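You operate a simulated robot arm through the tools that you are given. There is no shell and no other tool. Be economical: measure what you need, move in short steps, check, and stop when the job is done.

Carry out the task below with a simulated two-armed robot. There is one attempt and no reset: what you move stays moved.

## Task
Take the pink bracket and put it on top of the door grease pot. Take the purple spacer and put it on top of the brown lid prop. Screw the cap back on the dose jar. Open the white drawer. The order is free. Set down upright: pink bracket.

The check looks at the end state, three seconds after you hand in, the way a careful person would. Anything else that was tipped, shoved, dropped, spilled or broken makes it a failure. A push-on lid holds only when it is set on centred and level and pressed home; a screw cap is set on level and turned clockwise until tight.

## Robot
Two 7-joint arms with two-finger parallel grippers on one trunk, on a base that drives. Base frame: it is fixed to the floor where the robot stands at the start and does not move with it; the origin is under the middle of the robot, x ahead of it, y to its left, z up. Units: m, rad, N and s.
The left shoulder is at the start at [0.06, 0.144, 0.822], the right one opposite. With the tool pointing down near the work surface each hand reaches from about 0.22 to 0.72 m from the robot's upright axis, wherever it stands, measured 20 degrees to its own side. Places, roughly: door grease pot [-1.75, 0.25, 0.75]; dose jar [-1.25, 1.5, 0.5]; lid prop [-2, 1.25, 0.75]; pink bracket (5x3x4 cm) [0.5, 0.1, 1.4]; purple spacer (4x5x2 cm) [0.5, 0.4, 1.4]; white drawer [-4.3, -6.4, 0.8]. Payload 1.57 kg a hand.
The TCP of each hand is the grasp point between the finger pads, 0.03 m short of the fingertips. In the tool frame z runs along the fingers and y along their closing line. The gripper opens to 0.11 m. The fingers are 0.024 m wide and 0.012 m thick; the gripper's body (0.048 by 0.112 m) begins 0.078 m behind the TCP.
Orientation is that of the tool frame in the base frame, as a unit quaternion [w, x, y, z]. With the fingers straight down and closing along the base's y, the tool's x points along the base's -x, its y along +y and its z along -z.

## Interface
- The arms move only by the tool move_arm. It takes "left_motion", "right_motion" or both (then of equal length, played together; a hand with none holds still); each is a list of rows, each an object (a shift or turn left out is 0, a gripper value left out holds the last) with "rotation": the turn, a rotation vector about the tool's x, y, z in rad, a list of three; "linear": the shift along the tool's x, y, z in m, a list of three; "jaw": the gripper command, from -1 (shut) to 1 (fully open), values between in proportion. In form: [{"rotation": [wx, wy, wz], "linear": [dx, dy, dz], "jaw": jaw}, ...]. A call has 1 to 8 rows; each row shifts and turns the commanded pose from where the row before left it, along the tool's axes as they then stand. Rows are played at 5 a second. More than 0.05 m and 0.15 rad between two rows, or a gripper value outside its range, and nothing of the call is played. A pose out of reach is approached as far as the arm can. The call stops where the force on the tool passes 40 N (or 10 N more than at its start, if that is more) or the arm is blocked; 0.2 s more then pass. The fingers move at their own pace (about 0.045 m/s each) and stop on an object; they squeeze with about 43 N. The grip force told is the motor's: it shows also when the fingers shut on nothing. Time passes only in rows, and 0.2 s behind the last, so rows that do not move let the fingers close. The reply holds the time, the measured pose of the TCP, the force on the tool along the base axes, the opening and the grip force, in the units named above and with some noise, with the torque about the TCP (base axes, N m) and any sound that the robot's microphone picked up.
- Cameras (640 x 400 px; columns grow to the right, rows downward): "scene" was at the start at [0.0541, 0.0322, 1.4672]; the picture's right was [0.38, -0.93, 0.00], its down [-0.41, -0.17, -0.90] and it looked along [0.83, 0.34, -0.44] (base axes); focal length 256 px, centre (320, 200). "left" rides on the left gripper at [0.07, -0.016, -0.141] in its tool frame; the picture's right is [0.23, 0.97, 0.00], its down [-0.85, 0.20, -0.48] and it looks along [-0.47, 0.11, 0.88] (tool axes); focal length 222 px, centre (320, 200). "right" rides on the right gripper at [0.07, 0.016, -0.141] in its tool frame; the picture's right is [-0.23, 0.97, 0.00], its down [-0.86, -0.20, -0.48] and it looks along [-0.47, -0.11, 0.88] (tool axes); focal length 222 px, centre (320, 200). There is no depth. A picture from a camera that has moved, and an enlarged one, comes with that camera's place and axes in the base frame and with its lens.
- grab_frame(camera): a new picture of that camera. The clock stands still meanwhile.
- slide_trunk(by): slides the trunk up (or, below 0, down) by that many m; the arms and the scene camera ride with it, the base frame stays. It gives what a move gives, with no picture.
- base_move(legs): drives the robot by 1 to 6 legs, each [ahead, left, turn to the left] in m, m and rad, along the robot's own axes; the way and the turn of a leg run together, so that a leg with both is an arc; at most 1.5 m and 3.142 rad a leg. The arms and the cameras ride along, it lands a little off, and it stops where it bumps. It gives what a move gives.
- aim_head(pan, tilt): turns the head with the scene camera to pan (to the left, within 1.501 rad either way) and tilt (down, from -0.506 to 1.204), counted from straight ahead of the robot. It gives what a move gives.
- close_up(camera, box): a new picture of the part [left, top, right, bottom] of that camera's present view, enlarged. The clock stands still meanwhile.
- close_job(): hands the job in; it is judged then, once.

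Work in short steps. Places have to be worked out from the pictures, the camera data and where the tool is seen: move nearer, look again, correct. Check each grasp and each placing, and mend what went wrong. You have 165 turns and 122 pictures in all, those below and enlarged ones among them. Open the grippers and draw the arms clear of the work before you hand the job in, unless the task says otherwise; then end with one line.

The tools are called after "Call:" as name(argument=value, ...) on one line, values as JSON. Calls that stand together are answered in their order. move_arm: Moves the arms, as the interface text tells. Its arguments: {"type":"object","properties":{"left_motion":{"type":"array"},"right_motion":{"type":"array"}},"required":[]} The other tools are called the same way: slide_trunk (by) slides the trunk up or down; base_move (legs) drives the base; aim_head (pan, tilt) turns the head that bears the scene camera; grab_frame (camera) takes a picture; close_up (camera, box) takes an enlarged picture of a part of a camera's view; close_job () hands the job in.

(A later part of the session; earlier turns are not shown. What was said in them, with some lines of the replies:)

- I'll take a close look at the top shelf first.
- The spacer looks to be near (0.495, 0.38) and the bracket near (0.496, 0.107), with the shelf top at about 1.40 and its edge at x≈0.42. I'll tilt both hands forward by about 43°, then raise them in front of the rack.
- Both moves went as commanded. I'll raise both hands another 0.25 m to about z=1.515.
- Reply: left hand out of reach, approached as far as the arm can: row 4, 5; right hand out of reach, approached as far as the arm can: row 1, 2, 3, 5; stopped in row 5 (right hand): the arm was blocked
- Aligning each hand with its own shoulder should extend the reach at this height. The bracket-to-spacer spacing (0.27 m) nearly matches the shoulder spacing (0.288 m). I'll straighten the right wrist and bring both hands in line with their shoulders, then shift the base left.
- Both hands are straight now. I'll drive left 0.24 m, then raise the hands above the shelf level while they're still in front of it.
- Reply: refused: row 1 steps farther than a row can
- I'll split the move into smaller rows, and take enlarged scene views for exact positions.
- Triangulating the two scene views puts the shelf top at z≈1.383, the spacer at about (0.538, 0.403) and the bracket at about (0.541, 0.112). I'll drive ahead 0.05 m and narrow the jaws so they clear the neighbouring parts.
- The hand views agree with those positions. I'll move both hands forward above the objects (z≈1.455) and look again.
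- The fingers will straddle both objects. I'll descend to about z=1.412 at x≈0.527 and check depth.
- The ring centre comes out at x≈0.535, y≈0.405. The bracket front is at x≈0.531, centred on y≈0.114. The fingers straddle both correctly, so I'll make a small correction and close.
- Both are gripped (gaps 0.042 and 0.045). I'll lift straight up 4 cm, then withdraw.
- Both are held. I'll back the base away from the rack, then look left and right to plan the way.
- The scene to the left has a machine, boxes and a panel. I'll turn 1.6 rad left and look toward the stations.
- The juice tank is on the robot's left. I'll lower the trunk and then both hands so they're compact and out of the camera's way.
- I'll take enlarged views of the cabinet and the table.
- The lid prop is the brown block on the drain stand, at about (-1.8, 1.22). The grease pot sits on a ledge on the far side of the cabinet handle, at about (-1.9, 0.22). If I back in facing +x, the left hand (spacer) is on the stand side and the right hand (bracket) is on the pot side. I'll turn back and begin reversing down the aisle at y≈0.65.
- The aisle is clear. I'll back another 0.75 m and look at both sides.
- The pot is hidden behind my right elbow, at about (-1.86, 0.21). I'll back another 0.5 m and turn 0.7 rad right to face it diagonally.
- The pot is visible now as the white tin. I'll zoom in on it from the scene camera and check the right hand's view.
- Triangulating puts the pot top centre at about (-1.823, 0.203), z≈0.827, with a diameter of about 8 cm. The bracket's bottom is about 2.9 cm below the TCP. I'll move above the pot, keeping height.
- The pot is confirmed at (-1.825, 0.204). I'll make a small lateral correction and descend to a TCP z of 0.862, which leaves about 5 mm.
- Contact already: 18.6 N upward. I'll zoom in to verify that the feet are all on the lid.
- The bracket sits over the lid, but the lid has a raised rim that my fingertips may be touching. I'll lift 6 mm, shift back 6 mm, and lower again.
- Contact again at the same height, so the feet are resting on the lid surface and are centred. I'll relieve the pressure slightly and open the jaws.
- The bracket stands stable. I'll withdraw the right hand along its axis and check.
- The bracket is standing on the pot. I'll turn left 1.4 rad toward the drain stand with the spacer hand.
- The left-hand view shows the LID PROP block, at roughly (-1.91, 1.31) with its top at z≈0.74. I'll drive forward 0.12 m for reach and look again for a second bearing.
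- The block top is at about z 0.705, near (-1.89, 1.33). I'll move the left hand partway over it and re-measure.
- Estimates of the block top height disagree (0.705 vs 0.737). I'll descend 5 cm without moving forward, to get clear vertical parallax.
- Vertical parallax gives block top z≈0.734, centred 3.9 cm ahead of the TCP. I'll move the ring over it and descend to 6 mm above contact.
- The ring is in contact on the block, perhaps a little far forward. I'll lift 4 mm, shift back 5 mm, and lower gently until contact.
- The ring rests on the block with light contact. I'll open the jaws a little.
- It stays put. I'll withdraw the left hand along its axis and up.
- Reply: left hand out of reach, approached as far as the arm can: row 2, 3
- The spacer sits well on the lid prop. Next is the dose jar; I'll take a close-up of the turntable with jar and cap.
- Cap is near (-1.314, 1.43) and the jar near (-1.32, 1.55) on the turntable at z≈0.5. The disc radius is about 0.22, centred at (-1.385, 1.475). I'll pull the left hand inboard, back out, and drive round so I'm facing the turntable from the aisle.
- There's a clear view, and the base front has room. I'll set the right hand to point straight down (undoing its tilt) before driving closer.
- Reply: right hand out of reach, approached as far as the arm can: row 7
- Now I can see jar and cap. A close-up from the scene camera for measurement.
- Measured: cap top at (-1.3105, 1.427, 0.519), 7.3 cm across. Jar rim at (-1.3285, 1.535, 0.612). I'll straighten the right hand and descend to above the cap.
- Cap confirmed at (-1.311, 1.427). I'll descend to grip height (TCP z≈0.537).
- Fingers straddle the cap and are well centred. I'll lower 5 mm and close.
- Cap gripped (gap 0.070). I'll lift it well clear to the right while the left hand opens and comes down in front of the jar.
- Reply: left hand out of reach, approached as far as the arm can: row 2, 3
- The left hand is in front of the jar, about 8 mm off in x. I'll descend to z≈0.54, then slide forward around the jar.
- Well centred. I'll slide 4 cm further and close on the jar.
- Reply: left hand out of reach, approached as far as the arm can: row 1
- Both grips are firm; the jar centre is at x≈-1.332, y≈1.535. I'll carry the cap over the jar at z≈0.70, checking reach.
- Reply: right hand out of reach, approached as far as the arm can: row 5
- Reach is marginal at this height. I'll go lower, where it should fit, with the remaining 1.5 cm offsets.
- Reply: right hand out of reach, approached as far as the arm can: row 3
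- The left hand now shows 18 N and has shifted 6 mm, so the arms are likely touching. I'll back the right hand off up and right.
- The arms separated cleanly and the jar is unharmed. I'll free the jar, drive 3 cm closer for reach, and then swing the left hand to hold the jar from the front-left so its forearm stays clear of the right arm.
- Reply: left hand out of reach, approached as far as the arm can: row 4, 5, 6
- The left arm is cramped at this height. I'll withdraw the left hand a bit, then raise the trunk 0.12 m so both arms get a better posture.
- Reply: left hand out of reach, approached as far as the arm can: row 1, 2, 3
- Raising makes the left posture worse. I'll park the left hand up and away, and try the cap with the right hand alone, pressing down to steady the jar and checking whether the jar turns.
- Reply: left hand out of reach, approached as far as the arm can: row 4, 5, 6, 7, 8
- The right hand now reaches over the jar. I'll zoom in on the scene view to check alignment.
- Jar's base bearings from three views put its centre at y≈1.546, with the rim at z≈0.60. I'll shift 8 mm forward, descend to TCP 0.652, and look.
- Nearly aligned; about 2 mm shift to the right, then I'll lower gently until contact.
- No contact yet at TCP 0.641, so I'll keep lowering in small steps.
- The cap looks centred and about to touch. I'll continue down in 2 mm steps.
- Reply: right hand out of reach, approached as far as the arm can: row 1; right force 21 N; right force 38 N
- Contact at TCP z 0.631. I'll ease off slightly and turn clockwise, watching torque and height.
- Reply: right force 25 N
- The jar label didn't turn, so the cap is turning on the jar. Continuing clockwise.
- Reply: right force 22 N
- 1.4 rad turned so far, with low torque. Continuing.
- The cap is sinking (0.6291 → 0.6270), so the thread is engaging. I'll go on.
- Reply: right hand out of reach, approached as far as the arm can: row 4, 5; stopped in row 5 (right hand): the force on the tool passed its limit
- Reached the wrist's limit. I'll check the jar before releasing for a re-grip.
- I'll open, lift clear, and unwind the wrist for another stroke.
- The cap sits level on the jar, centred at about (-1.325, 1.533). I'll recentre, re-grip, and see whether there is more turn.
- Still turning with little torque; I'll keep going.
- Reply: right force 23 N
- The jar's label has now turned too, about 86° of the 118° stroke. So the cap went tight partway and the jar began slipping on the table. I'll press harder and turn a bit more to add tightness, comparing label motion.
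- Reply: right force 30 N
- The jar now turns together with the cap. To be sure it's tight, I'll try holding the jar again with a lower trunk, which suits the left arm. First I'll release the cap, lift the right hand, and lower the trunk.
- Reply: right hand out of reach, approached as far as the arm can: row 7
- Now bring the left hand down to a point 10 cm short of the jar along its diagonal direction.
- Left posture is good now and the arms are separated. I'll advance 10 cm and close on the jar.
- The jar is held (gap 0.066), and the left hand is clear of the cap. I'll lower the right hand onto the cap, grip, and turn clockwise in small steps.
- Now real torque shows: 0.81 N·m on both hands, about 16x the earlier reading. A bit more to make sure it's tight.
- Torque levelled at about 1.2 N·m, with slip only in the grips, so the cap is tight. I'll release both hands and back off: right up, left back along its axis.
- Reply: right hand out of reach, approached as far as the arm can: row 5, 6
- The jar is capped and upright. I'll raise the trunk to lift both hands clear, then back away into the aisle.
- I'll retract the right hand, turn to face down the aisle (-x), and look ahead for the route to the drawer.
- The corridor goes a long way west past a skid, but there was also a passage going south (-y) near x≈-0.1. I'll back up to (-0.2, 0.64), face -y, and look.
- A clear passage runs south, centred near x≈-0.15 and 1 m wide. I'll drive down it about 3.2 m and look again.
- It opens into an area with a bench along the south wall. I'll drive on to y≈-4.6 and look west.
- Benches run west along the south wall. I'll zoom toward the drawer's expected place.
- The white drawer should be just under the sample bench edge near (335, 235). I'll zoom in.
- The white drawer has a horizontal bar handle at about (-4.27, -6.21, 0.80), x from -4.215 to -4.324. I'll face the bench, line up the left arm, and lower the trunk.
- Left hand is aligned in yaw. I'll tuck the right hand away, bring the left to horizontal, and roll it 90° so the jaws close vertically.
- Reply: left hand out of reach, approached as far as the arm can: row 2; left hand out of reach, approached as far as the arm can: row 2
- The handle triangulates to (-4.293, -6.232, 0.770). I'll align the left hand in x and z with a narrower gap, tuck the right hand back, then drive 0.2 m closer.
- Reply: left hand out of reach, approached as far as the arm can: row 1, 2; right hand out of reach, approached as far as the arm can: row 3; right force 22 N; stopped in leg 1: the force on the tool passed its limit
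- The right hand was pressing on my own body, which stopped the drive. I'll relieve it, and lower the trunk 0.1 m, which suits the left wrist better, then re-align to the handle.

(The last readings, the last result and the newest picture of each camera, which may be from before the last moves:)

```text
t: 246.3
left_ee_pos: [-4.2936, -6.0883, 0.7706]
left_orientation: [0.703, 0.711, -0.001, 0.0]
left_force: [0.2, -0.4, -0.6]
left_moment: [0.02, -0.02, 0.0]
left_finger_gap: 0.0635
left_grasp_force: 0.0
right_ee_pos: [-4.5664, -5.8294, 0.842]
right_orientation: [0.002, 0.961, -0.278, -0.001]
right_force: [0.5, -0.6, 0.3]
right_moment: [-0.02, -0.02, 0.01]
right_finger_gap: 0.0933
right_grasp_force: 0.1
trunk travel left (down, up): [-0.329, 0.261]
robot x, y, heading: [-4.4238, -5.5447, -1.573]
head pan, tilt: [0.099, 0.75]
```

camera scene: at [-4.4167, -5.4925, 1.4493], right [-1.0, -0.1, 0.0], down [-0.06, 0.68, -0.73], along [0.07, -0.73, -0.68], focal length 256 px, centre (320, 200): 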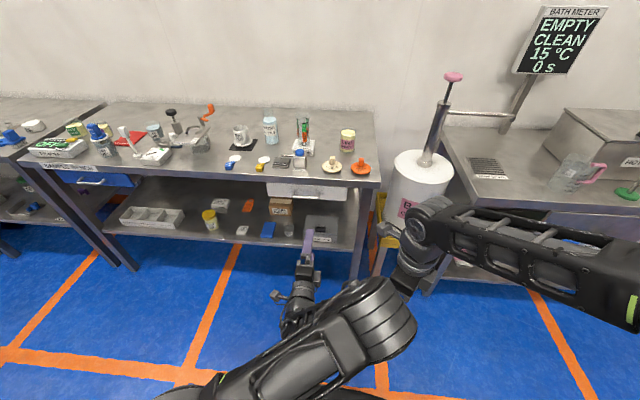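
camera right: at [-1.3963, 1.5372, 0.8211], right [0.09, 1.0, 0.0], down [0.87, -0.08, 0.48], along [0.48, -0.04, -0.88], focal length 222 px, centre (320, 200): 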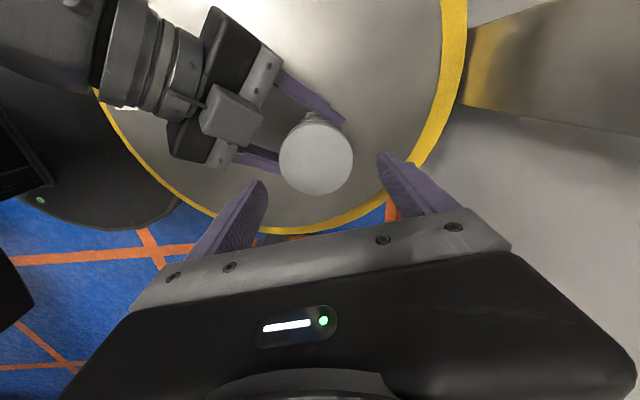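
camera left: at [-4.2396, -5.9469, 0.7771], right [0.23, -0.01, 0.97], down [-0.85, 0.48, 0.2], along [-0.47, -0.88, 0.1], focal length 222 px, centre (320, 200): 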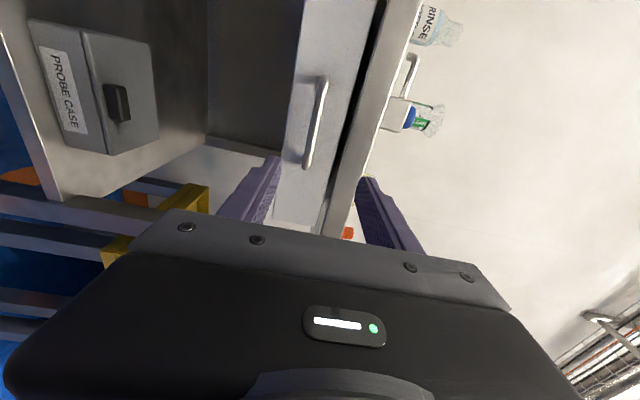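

Combining the views, the handle is at z≈0.782, y≈-6.22. I'll raise 1 cm, reach 5 cm, and drive 6 cm.

Call:
base_move(legs=[[0.06, 0, 0]])

Call:
move_arm(left_motion=[{"linear": [0.002, 0.011, 0]}, {"linear": [0, 0, 0.03]}, {}])

Call:
grab_frame(camera="left")

```text
t: 247.3
left_ee_pos: [-4.2937, -6.1478, 0.7692]
left_orientation: [0.704, 0.711, -0.001, -0.001]
left_force: [0.4, 0.2, 1.3]
left_moment: [0.01, 0.0, 0.0]
left_finger_gap: 0.063
left_grasp_force: 0.1
right_ee_pos: [-4.5653, -5.8908, 0.8416]
right_orientation: [0.001, 0.961, -0.277, -0.001]
right_force: [0.2, 0.1, 0.9]
right_moment: [-0.01, -0.02, 0.03]
right_finger_gap: 0.0936
right_grasp_force: 0.1
trunk travel left (down, up): [-0.329, 0.261]
robot x, y, heading: [-4.4217, -5.6034, -1.575]
head pan, tilt: [0.099, 0.75]
```

```text
t: 248.1
left_ee_pos: [-4.2913, -6.1779, 0.7801]
left_orientation: [0.703, 0.711, -0.002, 0.0]
left_force: [0.0, -0.6, 0.7]
left_moment: [-0.02, 0.01, 0.03]
left_finger_gap: 0.0633
left_grasp_force: 0.1
right_ee_pos: [-4.5656, -5.8903, 0.8422]
right_orientation: [0.001, 0.961, -0.277, -0.001]
right_force: [-0.6, 0.1, -0.8]
right_moment: [0.02, 0.0, 0.03]
right_finger_gap: 0.0934
right_grasp_force: 0.2
trunk travel left (down, up): [-0.329, 0.261]
robot x, y, heading: [-4.428, -5.6028, -1.58]
head pan, tilt: [0.099, 0.75]
```

```text
12 pictures are left
camera left: at [-4.2234, -6.0375, 0.7648], right [0.23, -0.01, 0.97], down [-0.85, 0.48, 0.2], along [-0.47, -0.88, 0.1], focal length 222 px, centre (320, 200)
```

left: 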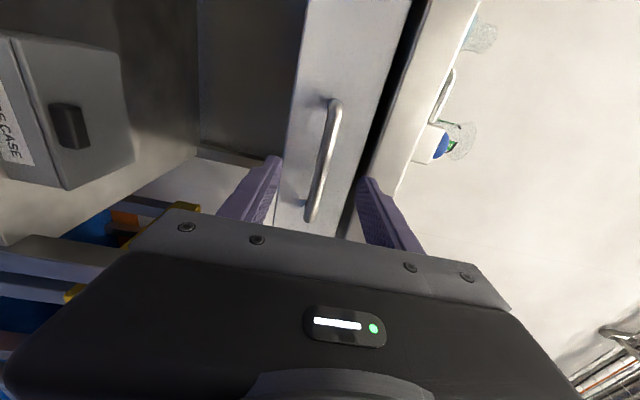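

The handle is centred between the jaws at z≈0.78. I'll advance 3 cm and close.

Call:
move_arm(left_motion=[{"linear": [0, 0, 0.015]}, {"linear": [0, 0, 0.013]}, {"jaw": -1}, {"jaw": -1}, {"jaw": -1}, {"jaw": -1}, {"jaw": -1}])

Call:
grab_frame(camera="left")

```text
t: 249.7
left_ee_pos: [-4.2928, -6.2064, 0.7807]
left_orientation: [0.703, 0.711, 0.0, 0.0]
left_force: [0.1, -0.6, -0.3]
left_moment: [-0.36, 0.16, 0.08]
left_finger_gap: 0.0121
left_grasp_force: 29.4
right_ee_pos: [-4.5669, -5.8899, 0.841]
right_orientation: [0.0, 0.961, -0.277, -0.001]
right_force: [-0.5, -0.3, 0.1]
right_moment: [-0.01, 0.03, 0.02]
right_finger_gap: 0.0936
right_grasp_force: 0.0
trunk travel left (down, up): [-0.329, 0.261]
robot x, y, heading: [-4.4223, -5.6028, -1.573]
head pan, tilt: [0.099, 0.75]
```

```text
11 pictures are left
camera left: at [-4.2239, -6.065, 0.7644], right [0.23, -0.01, 0.97], down [-0.85, 0.48, 0.2], along [-0.47, -0.88, 0.1], focal length 222 px, centre (320, 200)
```

left: 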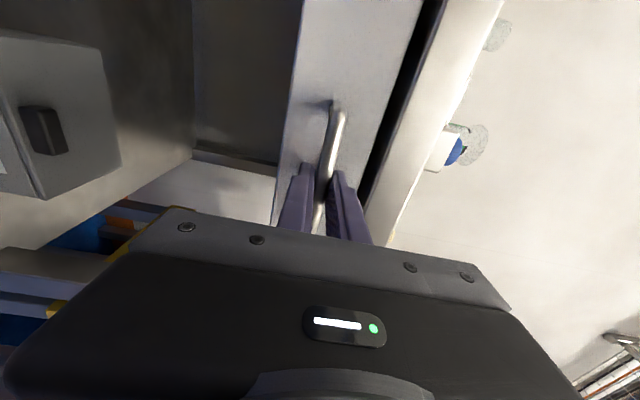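

The bar is gripped (gap 12 mm). I'll pull back gently with the arm first.

Call:
move_arm(left_motion=[{"linear": [0, 0, -0.015]}, {"linear": [0, 0, -0.02]}, {"linear": [0, 0, -0.025]}, {}])

```text
t: 250.7
left_ee_pos: [-4.293, -6.1452, 0.7806]
left_orientation: [0.702, 0.712, -0.001, -0.001]
left_force: [-0.7, 1.5, -9.3]
left_moment: [-0.29, 0.65, -0.08]
left_finger_gap: 0.0115
left_grasp_force: 29.0
right_ee_pos: [-4.5665, -5.89, 0.8417]
right_orientation: [0.001, 0.961, -0.277, -0.002]
right_force: [-0.3, 0.5, -0.3]
right_moment: [-0.03, -0.02, -0.02]
right_finger_gap: 0.0934
right_grasp_force: 0.0
trunk travel left (down, up): [-0.329, 0.261]
robot x, y, heading: [-4.4262, -5.6013, -1.572]
head pan, tilt: [0.099, 0.75]
```

It is moving with little force. I'll back the base 0.12 m to open further and check.

Call:
base_move(legs=[[-0.12, 0, 0]])

Call:
grab_frame(camera="scene")

```text
t: 252.0
left_ee_pos: [-4.2929, -6.0254, 0.7796]
left_orientation: [0.702, 0.712, -0.002, -0.001]
left_force: [-5.7, 1.1, -15.7]
left_moment: [-0.24, 0.75, -0.2]
left_finger_gap: 0.0115
left_grasp_force: 29.0
right_ee_pos: [-4.5647, -5.7707, 0.842]
right_orientation: [0.001, 0.961, -0.278, -0.001]
right_force: [-0.2, -0.2, 0.7]
right_moment: [0.01, 0.01, 0.01]
right_finger_gap: 0.0935
right_grasp_force: 0.0
trunk travel left (down, up): [-0.329, 0.261]
robot x, y, heading: [-4.4252, -5.4833, -1.578]
head pan, tilt: [0.099, 0.75]
```

```text
10 pictures are left
camera scene: at [-4.4171, -5.5384, 1.3492], right [-1.0, -0.1, 0.0], down [-0.07, 0.68, -0.73], along [0.07, -0.73, -0.68], focal length 256 px, centre (320, 200)
```

scene: 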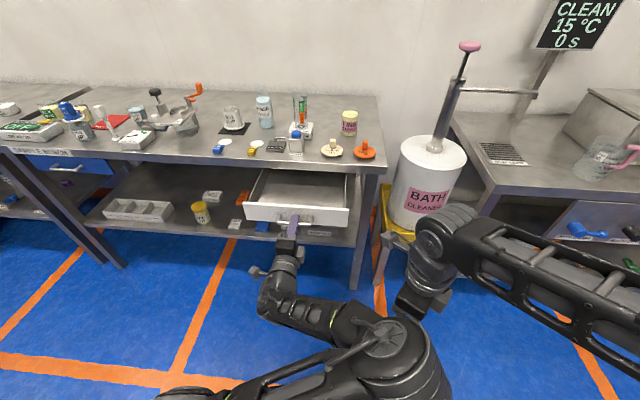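

The drawer is open about 18 cm. I'll pull gently another 5 cm, stopping if resistance appears.

Call:
move_arm(left_motion=[{"linear": [0, 0, -0.02]}, {"linear": [0, 0, -0.02]}, {"linear": [0, 0, -0.01]}, {}])

```text
t: 252.6
left_ee_pos: [-4.293, -6.0063, 0.7805]
left_orientation: [0.712, 0.702, 0.004, 0.003]
left_force: [2.4, -0.7, 10.9]
left_moment: [0.24, -0.04, -0.41]
left_finger_gap: 0.0115
left_grasp_force: 28.7
left hand out of reach, approached as far as the arm can: row 1, 2, 3
right_ee_pos: [-4.5639, -5.7702, 0.8427]
right_orientation: [0.001, 0.961, -0.277, -0.002]
right_force: [-0.8, -0.4, 0.2]
right_moment: [0.02, 0.0, 0.01]
right_finger_gap: 0.0933
right_grasp_force: 0.1
trunk travel left (down, up): [-0.329, 0.261]
robot x, y, heading: [-4.4246, -5.4824, -1.573]
head pan, tilt: [0.099, 0.75]
stopped in row 3 (left hand): the force on the tool passed its limit (the readings are from after the stop); the commanded pose is now the measured one
```

0.20 m open now; the stop may be the end of travel or my arm's limit. I'll try a small base pull to see.

Call:
base_move(legs=[[-0.05, 0, 0]])

```text
t: 253.6
left_ee_pos: [-4.2969, -5.9724, 0.7791]
left_orientation: [0.712, 0.703, 0.002, 0.002]
left_force: [0.5, -0.8, 0.4]
left_moment: [0.31, -0.29, 0.03]
left_finger_gap: 0.0119
left_grasp_force: 29.2
right_ee_pos: [-4.5648, -5.7317, 0.8407]
right_orientation: [0.001, 0.961, -0.276, -0.003]
right_force: [0.8, 0.4, 0.2]
right_moment: [0.0, -0.02, 0.02]
right_finger_gap: 0.0936
right_grasp_force: 0.0
trunk travel left (down, up): [-0.329, 0.261]
robot x, y, heading: [-4.4247, -5.4424, -1.576]
head pan, tilt: [0.099, 0.75]
stopped in leg 1: the force on the tool passed its limit (the readings are from after the stop); the commanded pose is now the measured one
```

Stopped again, at about 0.23 m, likely the end of travel. I'll open the jaws and back straight away.

Call:
move_arm(left_motion=[{"jaw": 0.0}, {"jaw": 0.0}, {"jaw": 0.0}, {"jaw": 0.0}])

Call:
base_move(legs=[[-0.2, 0, 0]])

Call:
grab_frame(camera="scene")

```text
t: 254.6
left_ee_pos: [-4.297, -5.9719, 0.7792]
left_orientation: [0.712, 0.702, 0.002, 0.002]
left_force: [-0.6, 0.4, -0.3]
left_moment: [-0.02, 0.01, 0.01]
left_finger_gap: 0.0551
left_grasp_force: 0.0
right_ee_pos: [-4.5645, -5.7322, 0.8415]
right_orientation: [0.001, 0.961, -0.276, 0.0]
right_force: [0.5, 0.5, -0.2]
right_moment: [0.03, -0.01, 0.0]
right_finger_gap: 0.0933
right_grasp_force: 0.1
trunk travel left (down, up): [-0.329, 0.261]
robot x, y, heading: [-4.4247, -5.4445, -1.576]
head pan, tilt: [0.099, 0.75]
```

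```text
t: 256.1
left_ee_pos: [-4.2961, -5.7728, 0.7793]
left_orientation: [0.712, 0.703, 0.002, 0.001]
left_force: [0.4, -0.5, 0.4]
left_moment: [0.04, 0.02, -0.03]
left_finger_gap: 0.055
left_grasp_force: 0.2
right_ee_pos: [-4.5642, -5.5332, 0.8413]
right_orientation: [0.001, 0.961, -0.276, -0.001]
right_force: [-0.4, 0.9, 0.3]
right_moment: [0.04, 0.0, 0.02]
right_finger_gap: 0.0935
right_grasp_force: 0.0
trunk travel left (down, up): [-0.329, 0.261]
robot x, y, heading: [-4.4232, -5.2475, -1.573]
head pan, tilt: [0.099, 0.75]
```

```text
9 pictures are left
camera scene: at [-4.4159, -5.3011, 1.3494], right [-1.0, -0.1, 0.0], down [-0.07, 0.68, -0.73], along [0.07, -0.73, -0.68], focal length 256 px, centre (320, 200)
```

scene: 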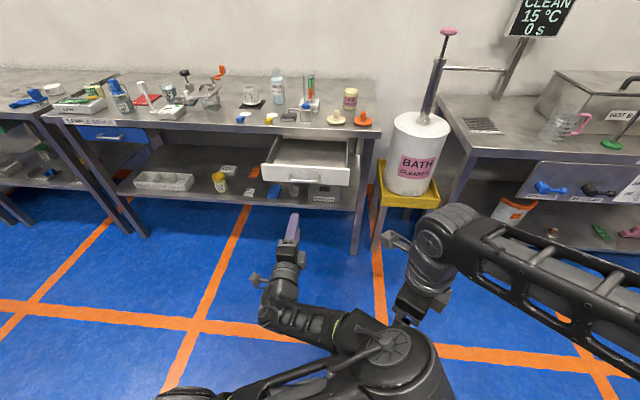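

The drawer stands open and nothing on the bench moved. I'll open both grippers fully before handing in.

Call:
move_arm(left_motion=[{"jaw": 1}, {"jaw": 1}, {"jaw": 1}], right_motion=[{"jaw": 1}, {"jaw": 1}, {"jaw": 1}])

```text
t: 256.9
left_ee_pos: [-4.296, -5.7727, 0.7805]
left_orientation: [0.712, 0.702, 0.002, 0.001]
left_force: [0.4, 0.1, 0.6]
left_moment: [-0.04, 0.01, 0.01]
left_finger_gap: 0.1102
left_grasp_force: 0.0
right_ee_pos: [-4.5639, -5.5321, 0.8423]
right_orientation: [0.001, 0.961, -0.278, -0.001]
right_force: [-0.2, 0.3, -0.8]
right_moment: [0.02, -0.02, 0.0]
right_finger_gap: 0.11
right_grasp_force: 0.0
trunk travel left (down, up): [-0.329, 0.261]
robot x, y, heading: [-4.4245, -5.2499, -1.574]
head pan, tilt: [0.099, 0.75]
```

All four parts are done and both hands are empty and clear, so I'm handing in.

Call:
close_job()

```text
The job is handed in.
```

The job is handed in: the pink bracket stands upright on the door grease pot, the purple spacer is on the brown lid prop, the dose jar's cap is screwed tight (the jar slid about 1 cm and turned on the turntable), and the white drawer is open about 23 cm.
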